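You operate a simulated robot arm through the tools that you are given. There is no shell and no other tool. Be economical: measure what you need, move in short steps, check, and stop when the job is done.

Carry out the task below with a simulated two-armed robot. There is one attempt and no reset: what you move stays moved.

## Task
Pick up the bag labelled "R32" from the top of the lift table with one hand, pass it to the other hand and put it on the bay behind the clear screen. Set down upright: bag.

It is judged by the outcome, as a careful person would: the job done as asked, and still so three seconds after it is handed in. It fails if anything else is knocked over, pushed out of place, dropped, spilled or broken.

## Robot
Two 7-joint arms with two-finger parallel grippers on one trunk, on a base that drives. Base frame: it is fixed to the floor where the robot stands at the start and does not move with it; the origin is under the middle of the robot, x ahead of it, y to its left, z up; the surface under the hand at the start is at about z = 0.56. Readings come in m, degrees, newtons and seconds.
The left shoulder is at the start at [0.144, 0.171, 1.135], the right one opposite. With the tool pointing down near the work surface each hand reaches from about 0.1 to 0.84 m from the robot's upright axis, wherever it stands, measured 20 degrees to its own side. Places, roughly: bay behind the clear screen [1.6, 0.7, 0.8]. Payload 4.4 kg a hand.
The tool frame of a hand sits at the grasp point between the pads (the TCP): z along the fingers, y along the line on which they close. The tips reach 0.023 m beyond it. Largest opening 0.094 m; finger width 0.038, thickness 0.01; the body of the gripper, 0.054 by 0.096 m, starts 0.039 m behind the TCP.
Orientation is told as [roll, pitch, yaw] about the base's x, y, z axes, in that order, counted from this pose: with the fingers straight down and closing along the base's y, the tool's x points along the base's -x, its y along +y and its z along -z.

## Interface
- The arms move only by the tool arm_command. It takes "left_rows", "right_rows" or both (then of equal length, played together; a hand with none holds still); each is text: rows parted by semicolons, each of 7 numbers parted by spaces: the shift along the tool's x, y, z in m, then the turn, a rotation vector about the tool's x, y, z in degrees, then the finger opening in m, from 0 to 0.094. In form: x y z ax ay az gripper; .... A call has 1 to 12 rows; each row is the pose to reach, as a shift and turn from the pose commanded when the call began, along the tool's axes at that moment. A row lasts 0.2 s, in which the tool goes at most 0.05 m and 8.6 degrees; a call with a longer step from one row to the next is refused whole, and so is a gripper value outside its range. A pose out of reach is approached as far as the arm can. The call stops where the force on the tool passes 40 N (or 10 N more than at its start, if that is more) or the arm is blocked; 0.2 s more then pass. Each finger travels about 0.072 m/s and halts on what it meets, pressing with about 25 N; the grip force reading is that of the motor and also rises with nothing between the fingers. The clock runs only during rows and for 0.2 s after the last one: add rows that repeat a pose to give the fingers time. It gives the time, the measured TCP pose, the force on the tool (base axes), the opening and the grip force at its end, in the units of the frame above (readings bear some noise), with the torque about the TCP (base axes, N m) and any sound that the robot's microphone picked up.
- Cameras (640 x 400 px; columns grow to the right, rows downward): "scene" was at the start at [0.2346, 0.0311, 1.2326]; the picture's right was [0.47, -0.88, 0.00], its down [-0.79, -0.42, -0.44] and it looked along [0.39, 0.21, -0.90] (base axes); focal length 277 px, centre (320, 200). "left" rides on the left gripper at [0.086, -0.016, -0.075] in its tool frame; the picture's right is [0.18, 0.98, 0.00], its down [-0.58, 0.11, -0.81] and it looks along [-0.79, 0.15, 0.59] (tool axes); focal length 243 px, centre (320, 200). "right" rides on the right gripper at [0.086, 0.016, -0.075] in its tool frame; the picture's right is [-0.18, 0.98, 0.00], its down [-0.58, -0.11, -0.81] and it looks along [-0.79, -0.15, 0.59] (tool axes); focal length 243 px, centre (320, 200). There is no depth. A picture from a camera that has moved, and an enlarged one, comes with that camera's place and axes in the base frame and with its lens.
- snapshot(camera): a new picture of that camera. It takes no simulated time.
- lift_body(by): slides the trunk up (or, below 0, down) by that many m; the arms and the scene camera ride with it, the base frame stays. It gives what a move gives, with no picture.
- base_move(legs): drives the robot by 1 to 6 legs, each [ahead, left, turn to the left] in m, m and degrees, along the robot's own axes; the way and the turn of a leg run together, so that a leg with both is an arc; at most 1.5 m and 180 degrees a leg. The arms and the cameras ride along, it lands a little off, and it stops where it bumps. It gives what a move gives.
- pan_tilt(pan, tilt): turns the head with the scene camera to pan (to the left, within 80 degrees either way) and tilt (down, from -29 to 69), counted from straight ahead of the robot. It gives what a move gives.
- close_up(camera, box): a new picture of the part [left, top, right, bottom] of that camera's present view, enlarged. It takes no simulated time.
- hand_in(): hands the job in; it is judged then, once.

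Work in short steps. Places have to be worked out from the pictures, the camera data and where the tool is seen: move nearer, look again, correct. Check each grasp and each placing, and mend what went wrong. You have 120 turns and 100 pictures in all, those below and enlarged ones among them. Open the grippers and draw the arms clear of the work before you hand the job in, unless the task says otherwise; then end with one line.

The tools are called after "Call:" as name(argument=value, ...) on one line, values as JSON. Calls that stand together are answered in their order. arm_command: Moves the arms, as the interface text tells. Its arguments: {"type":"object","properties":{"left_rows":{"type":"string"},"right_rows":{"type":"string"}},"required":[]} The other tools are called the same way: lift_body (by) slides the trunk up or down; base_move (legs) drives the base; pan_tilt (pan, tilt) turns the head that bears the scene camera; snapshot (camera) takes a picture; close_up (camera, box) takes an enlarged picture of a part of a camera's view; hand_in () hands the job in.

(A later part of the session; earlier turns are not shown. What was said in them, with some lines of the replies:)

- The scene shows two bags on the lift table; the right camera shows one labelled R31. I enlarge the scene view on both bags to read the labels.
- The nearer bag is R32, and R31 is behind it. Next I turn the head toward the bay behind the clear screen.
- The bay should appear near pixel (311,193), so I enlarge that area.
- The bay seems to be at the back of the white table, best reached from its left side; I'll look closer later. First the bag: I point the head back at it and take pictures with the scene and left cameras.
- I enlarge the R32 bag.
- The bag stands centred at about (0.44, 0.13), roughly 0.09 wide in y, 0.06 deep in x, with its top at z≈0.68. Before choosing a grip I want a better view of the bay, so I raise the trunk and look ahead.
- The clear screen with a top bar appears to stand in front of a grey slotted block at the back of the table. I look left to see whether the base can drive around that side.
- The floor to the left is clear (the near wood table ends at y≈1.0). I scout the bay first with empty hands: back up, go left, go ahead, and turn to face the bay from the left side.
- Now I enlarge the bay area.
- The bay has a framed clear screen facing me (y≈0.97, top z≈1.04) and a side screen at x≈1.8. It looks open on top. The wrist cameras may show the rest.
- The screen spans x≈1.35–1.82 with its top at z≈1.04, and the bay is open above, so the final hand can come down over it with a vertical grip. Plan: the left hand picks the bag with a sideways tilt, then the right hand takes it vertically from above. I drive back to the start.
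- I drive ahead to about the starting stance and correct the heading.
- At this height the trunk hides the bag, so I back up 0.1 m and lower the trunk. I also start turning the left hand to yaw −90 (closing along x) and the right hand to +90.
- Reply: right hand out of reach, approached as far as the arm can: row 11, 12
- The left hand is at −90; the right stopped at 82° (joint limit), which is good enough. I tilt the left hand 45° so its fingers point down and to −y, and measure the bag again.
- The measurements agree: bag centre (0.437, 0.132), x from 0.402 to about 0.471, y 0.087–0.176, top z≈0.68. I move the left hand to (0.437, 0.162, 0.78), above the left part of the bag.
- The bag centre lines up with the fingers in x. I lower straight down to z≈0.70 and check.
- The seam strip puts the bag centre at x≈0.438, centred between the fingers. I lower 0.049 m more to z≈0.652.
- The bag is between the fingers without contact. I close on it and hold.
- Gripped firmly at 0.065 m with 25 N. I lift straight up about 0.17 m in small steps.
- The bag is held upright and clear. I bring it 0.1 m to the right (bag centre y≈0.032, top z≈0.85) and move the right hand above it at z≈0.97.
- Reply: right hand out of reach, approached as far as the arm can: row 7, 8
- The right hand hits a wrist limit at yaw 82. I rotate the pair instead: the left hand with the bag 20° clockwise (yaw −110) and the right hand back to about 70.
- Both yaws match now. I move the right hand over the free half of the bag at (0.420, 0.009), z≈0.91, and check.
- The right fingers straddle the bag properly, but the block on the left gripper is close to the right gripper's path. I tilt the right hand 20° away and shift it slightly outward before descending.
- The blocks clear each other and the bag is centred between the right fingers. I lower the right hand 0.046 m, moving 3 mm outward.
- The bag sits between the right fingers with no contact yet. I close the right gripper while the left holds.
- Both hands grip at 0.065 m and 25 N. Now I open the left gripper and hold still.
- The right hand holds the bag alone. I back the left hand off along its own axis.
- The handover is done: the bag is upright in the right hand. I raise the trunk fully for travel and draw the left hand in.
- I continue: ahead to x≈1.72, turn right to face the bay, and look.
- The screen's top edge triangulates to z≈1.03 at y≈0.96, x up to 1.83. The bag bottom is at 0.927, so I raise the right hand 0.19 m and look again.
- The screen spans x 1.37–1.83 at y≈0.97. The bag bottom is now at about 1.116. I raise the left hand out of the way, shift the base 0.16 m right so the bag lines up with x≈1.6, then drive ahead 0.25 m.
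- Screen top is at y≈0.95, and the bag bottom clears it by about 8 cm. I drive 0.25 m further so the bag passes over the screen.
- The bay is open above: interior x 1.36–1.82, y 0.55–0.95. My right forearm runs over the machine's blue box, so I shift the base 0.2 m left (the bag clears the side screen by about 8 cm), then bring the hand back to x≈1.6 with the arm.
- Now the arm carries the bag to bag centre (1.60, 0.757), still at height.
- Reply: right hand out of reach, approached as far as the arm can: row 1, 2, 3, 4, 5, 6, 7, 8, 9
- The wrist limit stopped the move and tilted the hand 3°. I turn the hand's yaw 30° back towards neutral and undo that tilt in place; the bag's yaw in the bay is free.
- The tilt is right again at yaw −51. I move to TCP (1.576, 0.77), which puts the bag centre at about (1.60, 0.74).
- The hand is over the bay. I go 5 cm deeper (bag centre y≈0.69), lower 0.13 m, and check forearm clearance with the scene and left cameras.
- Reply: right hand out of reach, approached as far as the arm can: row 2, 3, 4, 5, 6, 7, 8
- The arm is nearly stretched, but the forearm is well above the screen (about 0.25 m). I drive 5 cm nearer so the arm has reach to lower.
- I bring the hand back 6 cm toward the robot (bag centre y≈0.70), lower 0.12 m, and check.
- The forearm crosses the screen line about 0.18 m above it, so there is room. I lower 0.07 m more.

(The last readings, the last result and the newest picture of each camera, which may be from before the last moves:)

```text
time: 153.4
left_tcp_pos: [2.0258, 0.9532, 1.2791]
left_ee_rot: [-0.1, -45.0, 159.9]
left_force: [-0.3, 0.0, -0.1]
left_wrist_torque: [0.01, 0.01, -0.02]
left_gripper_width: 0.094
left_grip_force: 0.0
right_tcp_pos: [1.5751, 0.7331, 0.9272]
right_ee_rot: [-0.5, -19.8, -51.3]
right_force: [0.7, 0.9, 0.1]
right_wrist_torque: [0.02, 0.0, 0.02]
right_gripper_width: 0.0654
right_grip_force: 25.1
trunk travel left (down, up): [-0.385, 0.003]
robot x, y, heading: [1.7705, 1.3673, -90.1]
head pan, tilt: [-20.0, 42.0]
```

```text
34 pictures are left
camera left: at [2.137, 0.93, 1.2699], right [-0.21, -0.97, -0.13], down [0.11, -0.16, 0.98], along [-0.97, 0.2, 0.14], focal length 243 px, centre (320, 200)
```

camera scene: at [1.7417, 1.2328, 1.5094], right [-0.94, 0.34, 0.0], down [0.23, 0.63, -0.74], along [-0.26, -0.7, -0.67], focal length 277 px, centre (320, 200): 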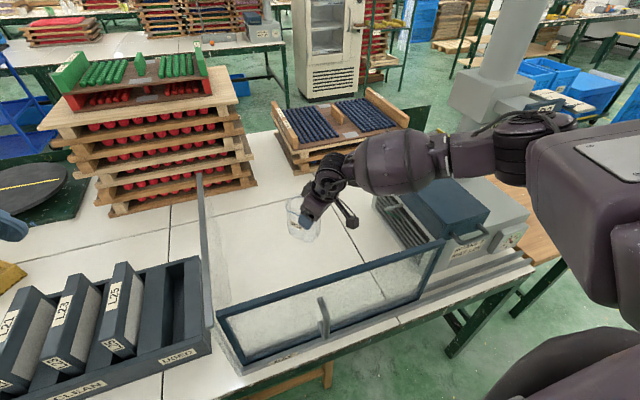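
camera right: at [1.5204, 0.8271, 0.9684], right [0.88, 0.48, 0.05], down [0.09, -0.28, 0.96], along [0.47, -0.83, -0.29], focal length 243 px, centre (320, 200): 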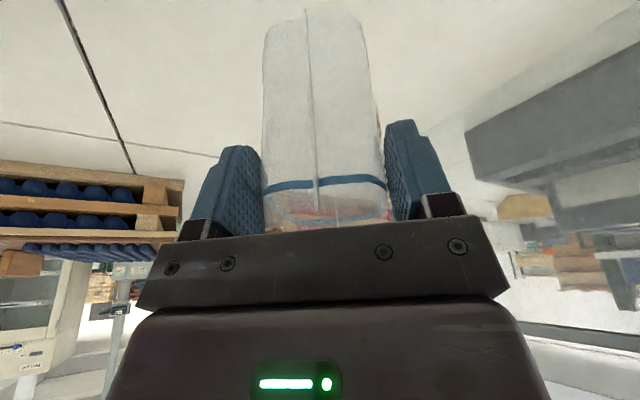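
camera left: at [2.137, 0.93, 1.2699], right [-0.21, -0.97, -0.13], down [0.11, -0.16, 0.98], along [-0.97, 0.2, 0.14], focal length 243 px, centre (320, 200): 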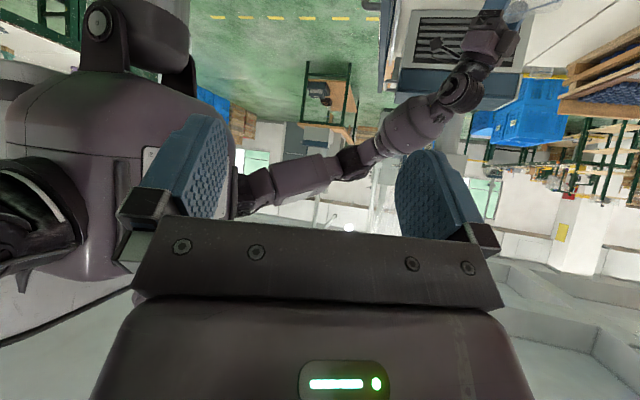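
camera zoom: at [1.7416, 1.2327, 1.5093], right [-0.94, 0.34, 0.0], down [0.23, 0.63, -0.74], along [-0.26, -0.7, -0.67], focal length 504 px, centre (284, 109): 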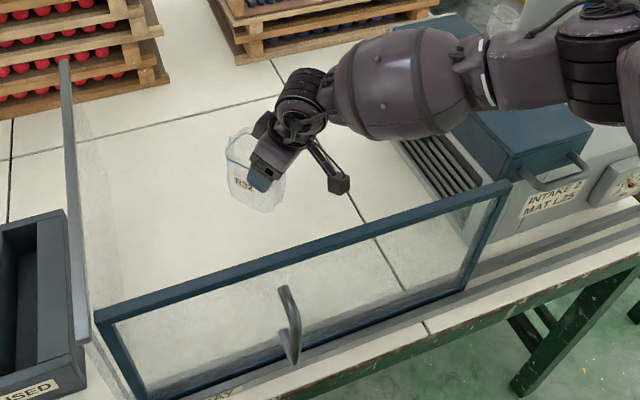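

The bag is upright inside the bay with its bottom at about 0.83. I lower slowly in small steps, watching the force.

Call:
arm_command(right_rows="0.0017 0 0.0047 0 0 0 0.03; 0.0034 0 0.0094 0 0 0 0.03; 0.0051 0 0.0141 0 0 0 0.03; 0.0068 0 0.0188 0 0 0 0.03; 0.0068 0 0.0188 0 0 0 0.03")

Call:
close_up(camera="right", box=[220, 0, 440, 140])

Call:
close_up(camera="scene", box=[270, 180, 400, 270])

```text
time: 154.6
left_tcp_pos: [2.0257, 0.9551, 1.2786]
left_ee_rot: [0.0, -45.0, 160.0]
left_force: [-0.2, -0.5, -0.5]
left_wrist_torque: [-0.01, 0.03, 0.01]
left_gripper_width: 0.0941
left_grip_force: 0.0
right_tcp_pos: [1.5755, 0.7339, 0.9077]
right_ee_rot: [-0.5, -19.7, -51.5]
right_force: [-0.2, -0.4, -0.4]
right_wrist_torque: [0.04, 0.0, 0.0]
right_gripper_width: 0.0654
right_grip_force: 25.0
trunk travel left (down, up): [-0.385, 0.003]
robot x, y, heading: [1.7675, 1.3661, -90.0]
head pan, tilt: [-20.0, 42.0]
```

```text
2.86 times, centred on (330, 70) of right
camera zoom: at [1.5205, 0.8279, 0.9478], right [0.88, 0.48, 0.05], down [0.09, -0.28, 0.96], along [0.47, -0.83, -0.29], focal length 693 px, centre (291, 571)
```

zoom: 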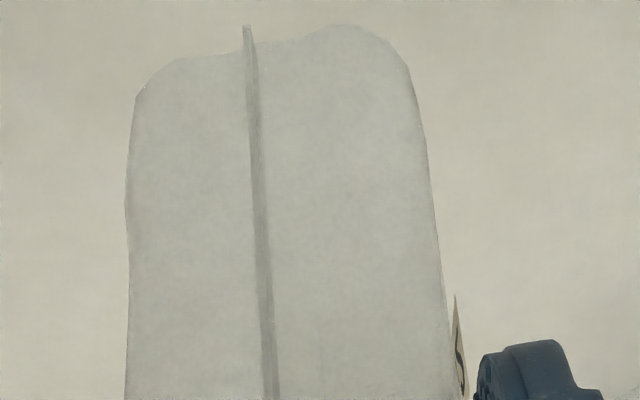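

```text
4.44 times, centred on (335, 225) of scene
camera zoom: at [1.7416, 1.2327, 1.5093], right [-0.94, 0.34, 0.0], down [0.23, 0.63, -0.74], along [-0.26, -0.7, -0.67], focal length 1231 px, centre (253, 89)
```

zoom: 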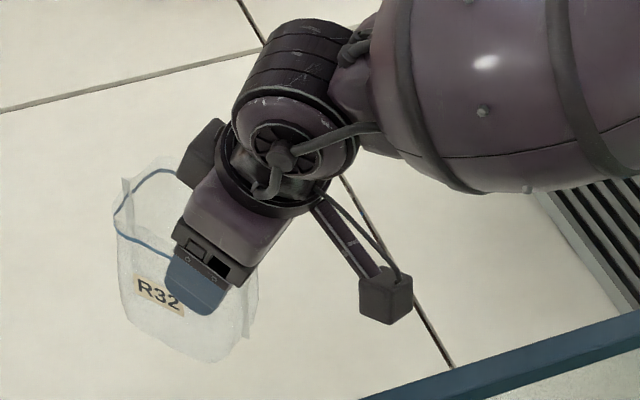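

Still no contact, with the bottom at about 0.81. I continue down another 0.02 m in 4 mm steps.

Call:
arm_command(right_rows="0.0014 0 0.0038 0 0 0 0.03; 0.0027 0 0.0075 0 0 0 0.03; 0.0041 0 0.0113 0 0 0 0.03; 0.0041 0 0.0113 0 0 0 0.03")

Call:
arm_command(right_rows="0.0014 0 0.0038 0 0 0 0.03; 0.0027 0 0.0075 0 0 0 0.03; 0.0027 0 0.0075 0 0 0 0.03")

```text
time: 155.6
left_tcp_pos: [2.0249, 0.9539, 1.2782]
left_ee_rot: [0.0, -45.0, 160.0]
left_force: [0.2, 0.4, -0.3]
left_wrist_torque: [-0.04, 0.0, 0.01]
left_gripper_width: 0.0939
left_grip_force: 0.1
right_tcp_pos: [1.5742, 0.7348, 0.8962]
right_ee_rot: [-0.5, -19.8, -51.4]
right_force: [-0.1, 0.6, -0.2]
right_wrist_torque: [0.02, 0.04, 0.0]
right_gripper_width: 0.0654
right_grip_force: 24.7
trunk travel left (down, up): [-0.385, 0.003]
robot x, y, heading: [1.77, 1.3658, -90.2]
head pan, tilt: [-20.0, 42.0]
```

```text
time: 156.4
left_tcp_pos: [2.0245, 0.954, 1.2779]
left_ee_rot: [0.1, -45.0, 160.0]
left_force: [-0.6, 0.8, 0.5]
left_wrist_torque: [-0.01, -0.02, 0.02]
left_gripper_width: 0.094
left_grip_force: 0.0
right_tcp_pos: [1.5736, 0.733, 0.8875]
right_ee_rot: [-0.4, -19.9, -51.4]
right_force: [-1.0, -0.3, -0.9]
right_wrist_torque: [0.03, -0.01, -0.05]
right_gripper_width: 0.0653
right_grip_force: 25.2
trunk travel left (down, up): [-0.385, 0.003]
robot x, y, heading: [1.7696, 1.3666, -89.9]
head pan, tilt: [-20.0, 42.0]
```

Still free at TCP 0.8875 (bottom ≈0.79). I continue in small steps.

Call:
arm_command(right_rows="0.0014 0 0.0038 0 0 0 0.03; 0.0027 0 0.0075 0 0 0 0.03; 0.0027 0 0.0075 0 0 0 0.03")

Call:
close_up(camera="right", box=[220, 0, 440, 140])

```text
time: 157.2
left_tcp_pos: [2.026, 0.9533, 1.2778]
left_ee_rot: [0.0, -45.0, 160.0]
left_force: [-0.3, 0.0, 0.1]
left_wrist_torque: [0.03, -0.01, 0.0]
left_gripper_width: 0.0939
left_grip_force: 0.0
right_tcp_pos: [1.5751, 0.7336, 0.8795]
right_ee_rot: [-0.5, -19.8, -51.4]
right_force: [-0.3, -0.4, -0.6]
right_wrist_torque: [0.01, 0.02, 0.0]
right_gripper_width: 0.0653
right_grip_force: 24.9
trunk travel left (down, up): [-0.385, 0.003]
robot x, y, heading: [1.7716, 1.366, -90.2]
head pan, tilt: [-20.0, 42.0]
```

```text
2.86 times, centred on (330, 70) of right
camera zoom: at [1.5209, 0.8275, 0.9196], right [0.88, 0.48, 0.05], down [0.09, -0.28, 0.96], along [0.47, -0.83, -0.29], focal length 693 px, centre (291, 571)
```

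zoom: 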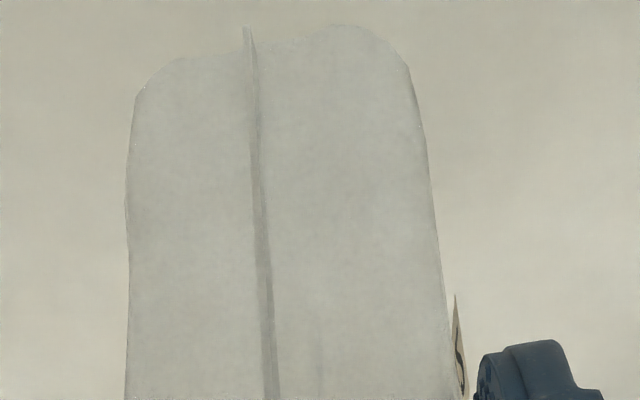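

No contact yet. I keep lowering gently.

Call:
arm_command(right_rows="0.0014 0 0.0038 0 0 0 0.03; 0.0027 0 0.0075 0 0 0 0.03; 0.0027 0 0.0075 0 0 0 0.03")

Call:
arm_command(right_rows="0.001 0 0.0028 0 0 0 0.03; 0.002 0 0.0056 0 0 0 0.03; 0.002 0 0.0056 0 0 0 0.03")

```text
time: 158.0
left_tcp_pos: [2.0249, 0.9538, 1.2784]
left_ee_rot: [0.0, -45.1, 159.8]
left_force: [0.3, 0.3, -0.3]
left_wrist_torque: [0.04, 0.01, -0.01]
left_gripper_width: 0.0942
left_grip_force: 0.1
right_tcp_pos: [1.5748, 0.7329, 0.871]
right_ee_rot: [-0.6, -19.7, -51.4]
right_force: [-0.2, -1.4, 0.3]
right_wrist_torque: [0.0, 0.02, 0.01]
right_gripper_width: 0.0651
right_grip_force: 25.3
trunk travel left (down, up): [-0.385, 0.003]
robot x, y, heading: [1.7652, 1.3663, -90.4]
head pan, tilt: [-20.0, 42.0]
```

```text
time: 158.8
left_tcp_pos: [2.0256, 0.9541, 1.279]
left_ee_rot: [0.0, -45.0, 160.0]
left_force: [-0.4, 0.1, -0.2]
left_wrist_torque: [0.0, 0.01, 0.0]
left_gripper_width: 0.0942
left_grip_force: 0.1
right_tcp_pos: [1.5755, 0.7331, 0.867]
right_ee_rot: [-0.5, -19.8, -51.4]
right_force: [0.2, 0.1, -0.3]
right_wrist_torque: [0.0, -0.02, -0.03]
right_gripper_width: 0.0651
right_grip_force: 25.5
trunk travel left (down, up): [-0.385, 0.003]
robot x, y, heading: [1.7702, 1.3675, -89.7]
head pan, tilt: [-20.0, 42.0]
```

Bottom is at about 0.769 with no contact. I check the clearance views before going on.

Call:
snapshot(camera="left")

Call:
close_up(camera="scene", box=[260, 150, 460, 300])

```text
30 pictures are left
camera left: at [2.137, 0.9299, 1.2698], right [-0.21, -0.97, -0.13], down [0.11, -0.16, 0.98], along [-0.97, 0.2, 0.14], focal length 243 px, centre (320, 200)
```

left: 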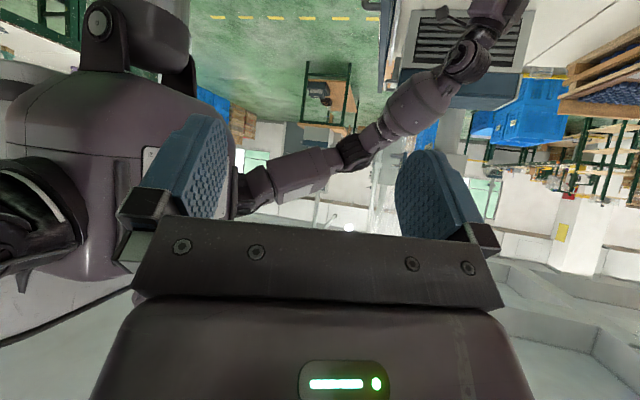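

```text
2.67 times, centred on (360, 225) of scene
camera zoom: at [1.7416, 1.2327, 1.5093], right [-0.94, 0.34, 0.0], down [0.23, 0.63, -0.74], along [-0.26, -0.7, -0.67], focal length 738 px, centre (213, 133)
```

zoom: 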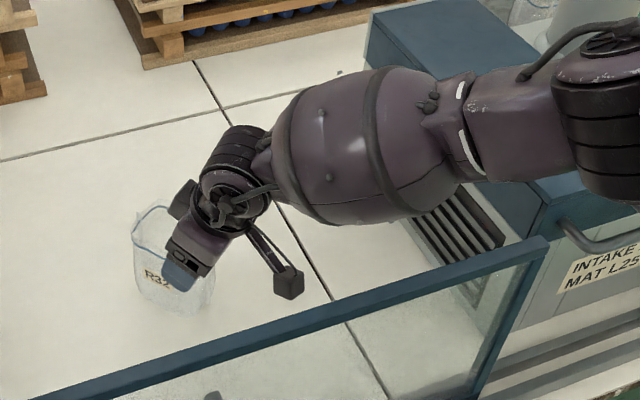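

The forearm stays clear of the screen (about 0.15 m) and the box. I continue lowering until contact.

Call:
arm_command(right_rows="0.001 0 0.0028 0 0 0 0.03; 0.002 0 0.0056 0 0 0 0.03; 0.002 0 0.0056 0 0 0 0.03")

Call:
arm_command(right_rows="0.001 0 0.0028 0 0 0 0.03; 0.002 0 0.0056 0 0 0 0.03; 0.002 0 0.0056 0 0 0 0.03")

```text
time: 159.6
left_tcp_pos: [2.0259, 0.9533, 1.279]
left_ee_rot: [-0.1, -45.0, 159.9]
left_force: [0.1, -0.5, 0.6]
left_wrist_torque: [0.01, -0.01, 0.0]
left_gripper_width: 0.0941
left_grip_force: 0.0
right_tcp_pos: [1.5753, 0.7342, 0.8602]
right_ee_rot: [-0.4, -19.6, -51.4]
right_force: [0.1, -0.5, 0.2]
right_wrist_torque: [0.01, 0.0, -0.05]
right_gripper_width: 0.0652
right_grip_force: 24.5
trunk travel left (down, up): [-0.385, 0.003]
robot x, y, heading: [1.7735, 1.3689, -89.8]
head pan, tilt: [-20.0, 42.0]
```

```text
time: 160.4
left_tcp_pos: [2.0257, 0.9548, 1.2797]
left_ee_rot: [0.1, -44.9, 159.9]
left_force: [0.6, -0.2, -0.4]
left_wrist_torque: [0.02, -0.02, 0.02]
left_gripper_width: 0.0939
left_grip_force: 0.1
right_tcp_pos: [1.5746, 0.7325, 0.8563]
right_ee_rot: [-0.6, -20.1, -51.2]
right_force: [0.4, -2.1, 23.4]
right_wrist_torque: [0.04, -0.36, -0.05]
right_gripper_width: 0.0654
right_grip_force: 24.4
trunk travel left (down, up): [-0.385, 0.003]
robot x, y, heading: [1.7669, 1.3669, -89.9]
head pan, tilt: [-20.0, 42.0]
```

Contact: 23 N upward at TCP z=0.856. I ease off 2 mm and then open the gripper gently.

Call:
arm_command(right_rows="-0.0007 0 -0.0019 0 0 0 0.03; -0.0007 0 -0.0019 0 0 0 0.03")

Call:
arm_command(right_rows="0 0 0 0 0 0 0.066; 0 0 0 0 0 0 0.075; 0 0 0 0 0 0 0.085; 0 0 0 0 0 0 0.094; 0 0 0 0 0 0 0.094")

Call:
snapshot(camera="right")

Call:
close_up(camera="scene", box=[270, 180, 400, 270])

```text
time: 161.0
left_tcp_pos: [2.0255, 0.9546, 1.2788]
left_ee_rot: [0.1, -45.1, 160.0]
left_force: [0.0, 0.9, 0.5]
left_wrist_torque: [0.0, 0.03, -0.03]
left_gripper_width: 0.0942
left_grip_force: 0.1
right_tcp_pos: [1.5748, 0.7338, 0.8556]
right_ee_rot: [-0.6, -19.8, -51.3]
right_force: [0.5, -3.7, 15.8]
right_wrist_torque: [-0.3, -0.47, -0.12]
right_gripper_width: 0.0652
right_grip_force: 25.1
trunk travel left (down, up): [-0.385, 0.003]
robot x, y, heading: [1.769, 1.3636, -89.8]
head pan, tilt: [-20.0, 42.0]
```

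```text
time: 162.2
left_tcp_pos: [2.0259, 0.9547, 1.2778]
left_ee_rot: [0.0, -45.0, 159.9]
left_force: [0.5, 0.4, 0.7]
left_wrist_torque: [0.0, -0.03, 0.03]
left_gripper_width: 0.0941
left_grip_force: 0.1
right_tcp_pos: [1.5747, 0.7332, 0.8575]
right_ee_rot: [-0.6, -19.7, -51.4]
right_force: [0.6, 0.2, -0.3]
right_wrist_torque: [0.0, 0.0, 0.0]
right_gripper_width: 0.0938
right_grip_force: 0.1
trunk travel left (down, up): [-0.385, 0.003]
robot x, y, heading: [1.7716, 1.3642, -90.2]
head pan, tilt: [-20.0, 42.0]
```

```text
28 pictures are left
camera right: at [1.52, 0.8276, 0.8959], right [0.88, 0.48, 0.05], down [0.09, -0.28, 0.96], along [0.47, -0.83, -0.29], focal length 243 px, centre (320, 200)
```

right: 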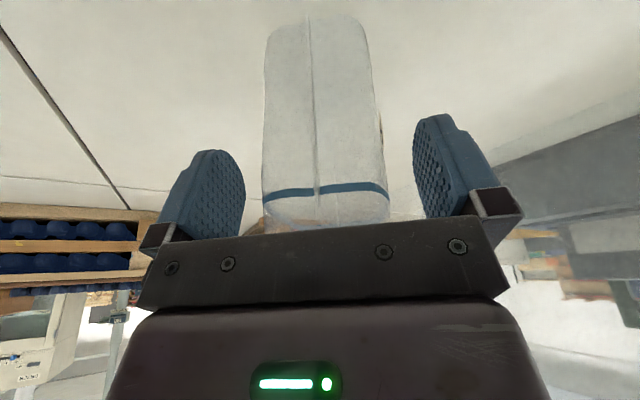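

```text
4.44 times, centred on (335, 225) of scene
camera zoom: at [1.7416, 1.2327, 1.5093], right [-0.94, 0.34, 0.0], down [0.23, 0.63, -0.74], along [-0.26, -0.7, -0.67], focal length 1231 px, centre (253, 89)
```

zoom: 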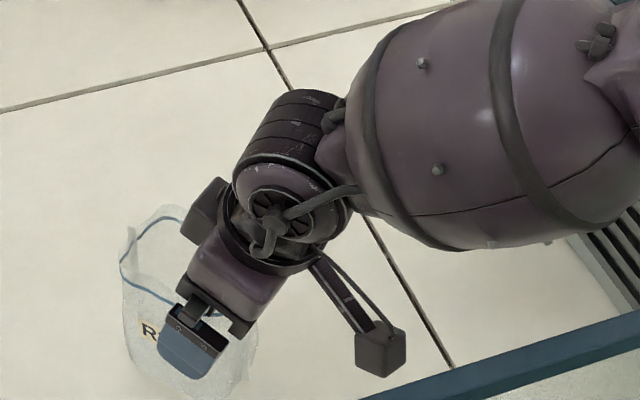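

The bag stands free between the open fingers. I raise the hand straight up 0.2 m.

Call:
arm_command(right_rows="-0.0034 0 -0.0094 0 0 0 0.094; -0.0086 0 -0.0235 0 0 0 0.094; -0.0171 0 -0.047 0 0 0 0.094; -0.0291 0 -0.0799 0 0 0 0.094; -0.041 0 -0.1128 0 0 0 0.094; -0.053 0 -0.1457 0 0 0 0.094; -0.0684 0 -0.188 0 0 0 0.094; -0.0684 0 -0.188 0 0 0 0.094")

Call:
snapshot(camera="scene")

```text
time: 164.0
left_tcp_pos: [2.0253, 0.9523, 1.278]
left_ee_rot: [0.0, -45.0, 160.0]
left_force: [-0.2, -0.3, 0.4]
left_wrist_torque: [0.02, 0.03, -0.04]
left_gripper_width: 0.0939
left_grip_force: 0.0
right_tcp_pos: [1.5766, 0.7327, 1.0543]
right_ee_rot: [-0.5, -19.7, -51.4]
right_force: [0.4, 0.2, -0.2]
right_wrist_torque: [0.0, 0.02, -0.01]
right_gripper_width: 0.094
right_grip_force: 0.1
trunk travel left (down, up): [-0.385, 0.003]
robot x, y, heading: [1.7673, 1.3651, -90.2]
head pan, tilt: [-20.0, 42.0]
```

```text
26 pictures are left
camera scene: at [1.7415, 1.2322, 1.5093], right [-0.94, 0.34, 0.0], down [0.23, 0.63, -0.74], along [-0.26, -0.7, -0.67], focal length 277 px, centre (320, 200)
```

scene: 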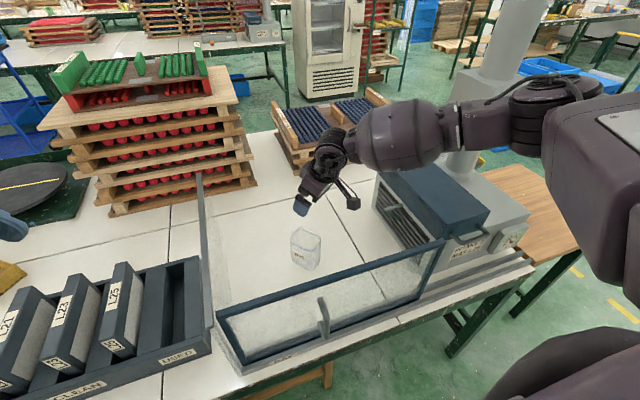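

The bag stands upright in the bay behind the screen. I raise the hand another 0.14 m, then back the base away so everything is clear.

Call:
arm_command(right_rows="-0.012 0 -0.0329 0 0 0 0.094; -0.0239 0 -0.0658 0 0 0 0.094; -0.0359 0 -0.0987 0 0 0 0.094; -0.0479 0 -0.1316 0 0 0 0.094; -0.0479 0 -0.1316 0 0 0 0.094")

Call:
close_up(camera="scene", box=[200, 160, 460, 360])

```text
time: 165.2
left_tcp_pos: [2.025, 0.9544, 1.2786]
left_ee_rot: [-0.1, -45.0, 160.0]
left_force: [0.4, -0.3, 0.1]
left_wrist_torque: [0.03, 0.02, 0.0]
left_gripper_width: 0.094
left_grip_force: 0.2
right_tcp_pos: [1.5779, 0.7341, 1.1993]
right_ee_rot: [-0.5, -19.7, -51.4]
right_force: [0.8, 0.7, -0.6]
right_wrist_torque: [0.03, -0.02, 0.01]
right_gripper_width: 0.0939
right_grip_force: 0.1
trunk travel left (down, up): [-0.385, 0.003]
robot x, y, heading: [1.7687, 1.3638, -90.1]
head pan, tilt: [-20.0, 42.0]
```

```text
2.00 times, centred on (330, 260) of scene
camera zoom: at [1.7414, 1.2323, 1.5093], right [-0.94, 0.34, 0.0], down [0.23, 0.63, -0.74], along [-0.26, -0.7, -0.67], focal length 554 px, centre (300, 80)
```

zoom: 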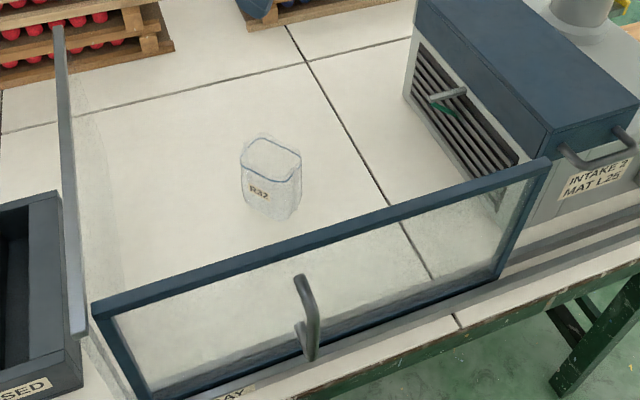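

R32 is upright, well inside the bay. I drive straight back 0.5 m at this height (the lowest point, about 1.16, is above the screen).

Call:
base_move(legs=[[-0.5, 0, 0]])

Call:
snapshot(camera="scene")

```text
time: 168.1
left_tcp_pos: [2.0254, 1.4494, 1.2782]
left_ee_rot: [-0.1, -45.0, 159.8]
left_force: [-0.9, -0.5, 0.0]
left_wrist_torque: [0.0, 0.02, 0.0]
left_gripper_width: 0.0939
left_grip_force: 0.1
right_tcp_pos: [1.5787, 1.2309, 1.1984]
right_ee_rot: [-0.5, -19.7, -51.6]
right_force: [0.1, 0.4, -0.3]
right_wrist_torque: [-0.01, -0.02, 0.0]
right_gripper_width: 0.094
right_grip_force: 0.0
trunk travel left (down, up): [-0.385, 0.003]
robot x, y, heading: [1.7719, 1.8592, -90.4]
head pan, tilt: [-20.0, 42.0]
```

```text
24 pictures are left
camera scene: at [1.743, 1.7294, 1.5094], right [-0.94, 0.35, 0.0], down [0.23, 0.63, -0.74], along [-0.26, -0.7, -0.67], focal length 277 px, centre (320, 200)
```

scene: 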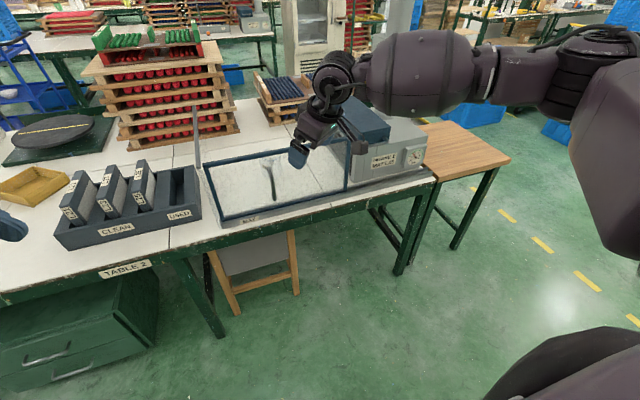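

Both grippers are open and clear of the work, and nothing else was disturbed. I hand the job in.

Call:
hand_in()

```text
The job is handed in.
```

Bag R32 was picked up with the left hand, passed to the right hand, and set down upright in the bay behind the clear screen; nothing else appears to have been moved.
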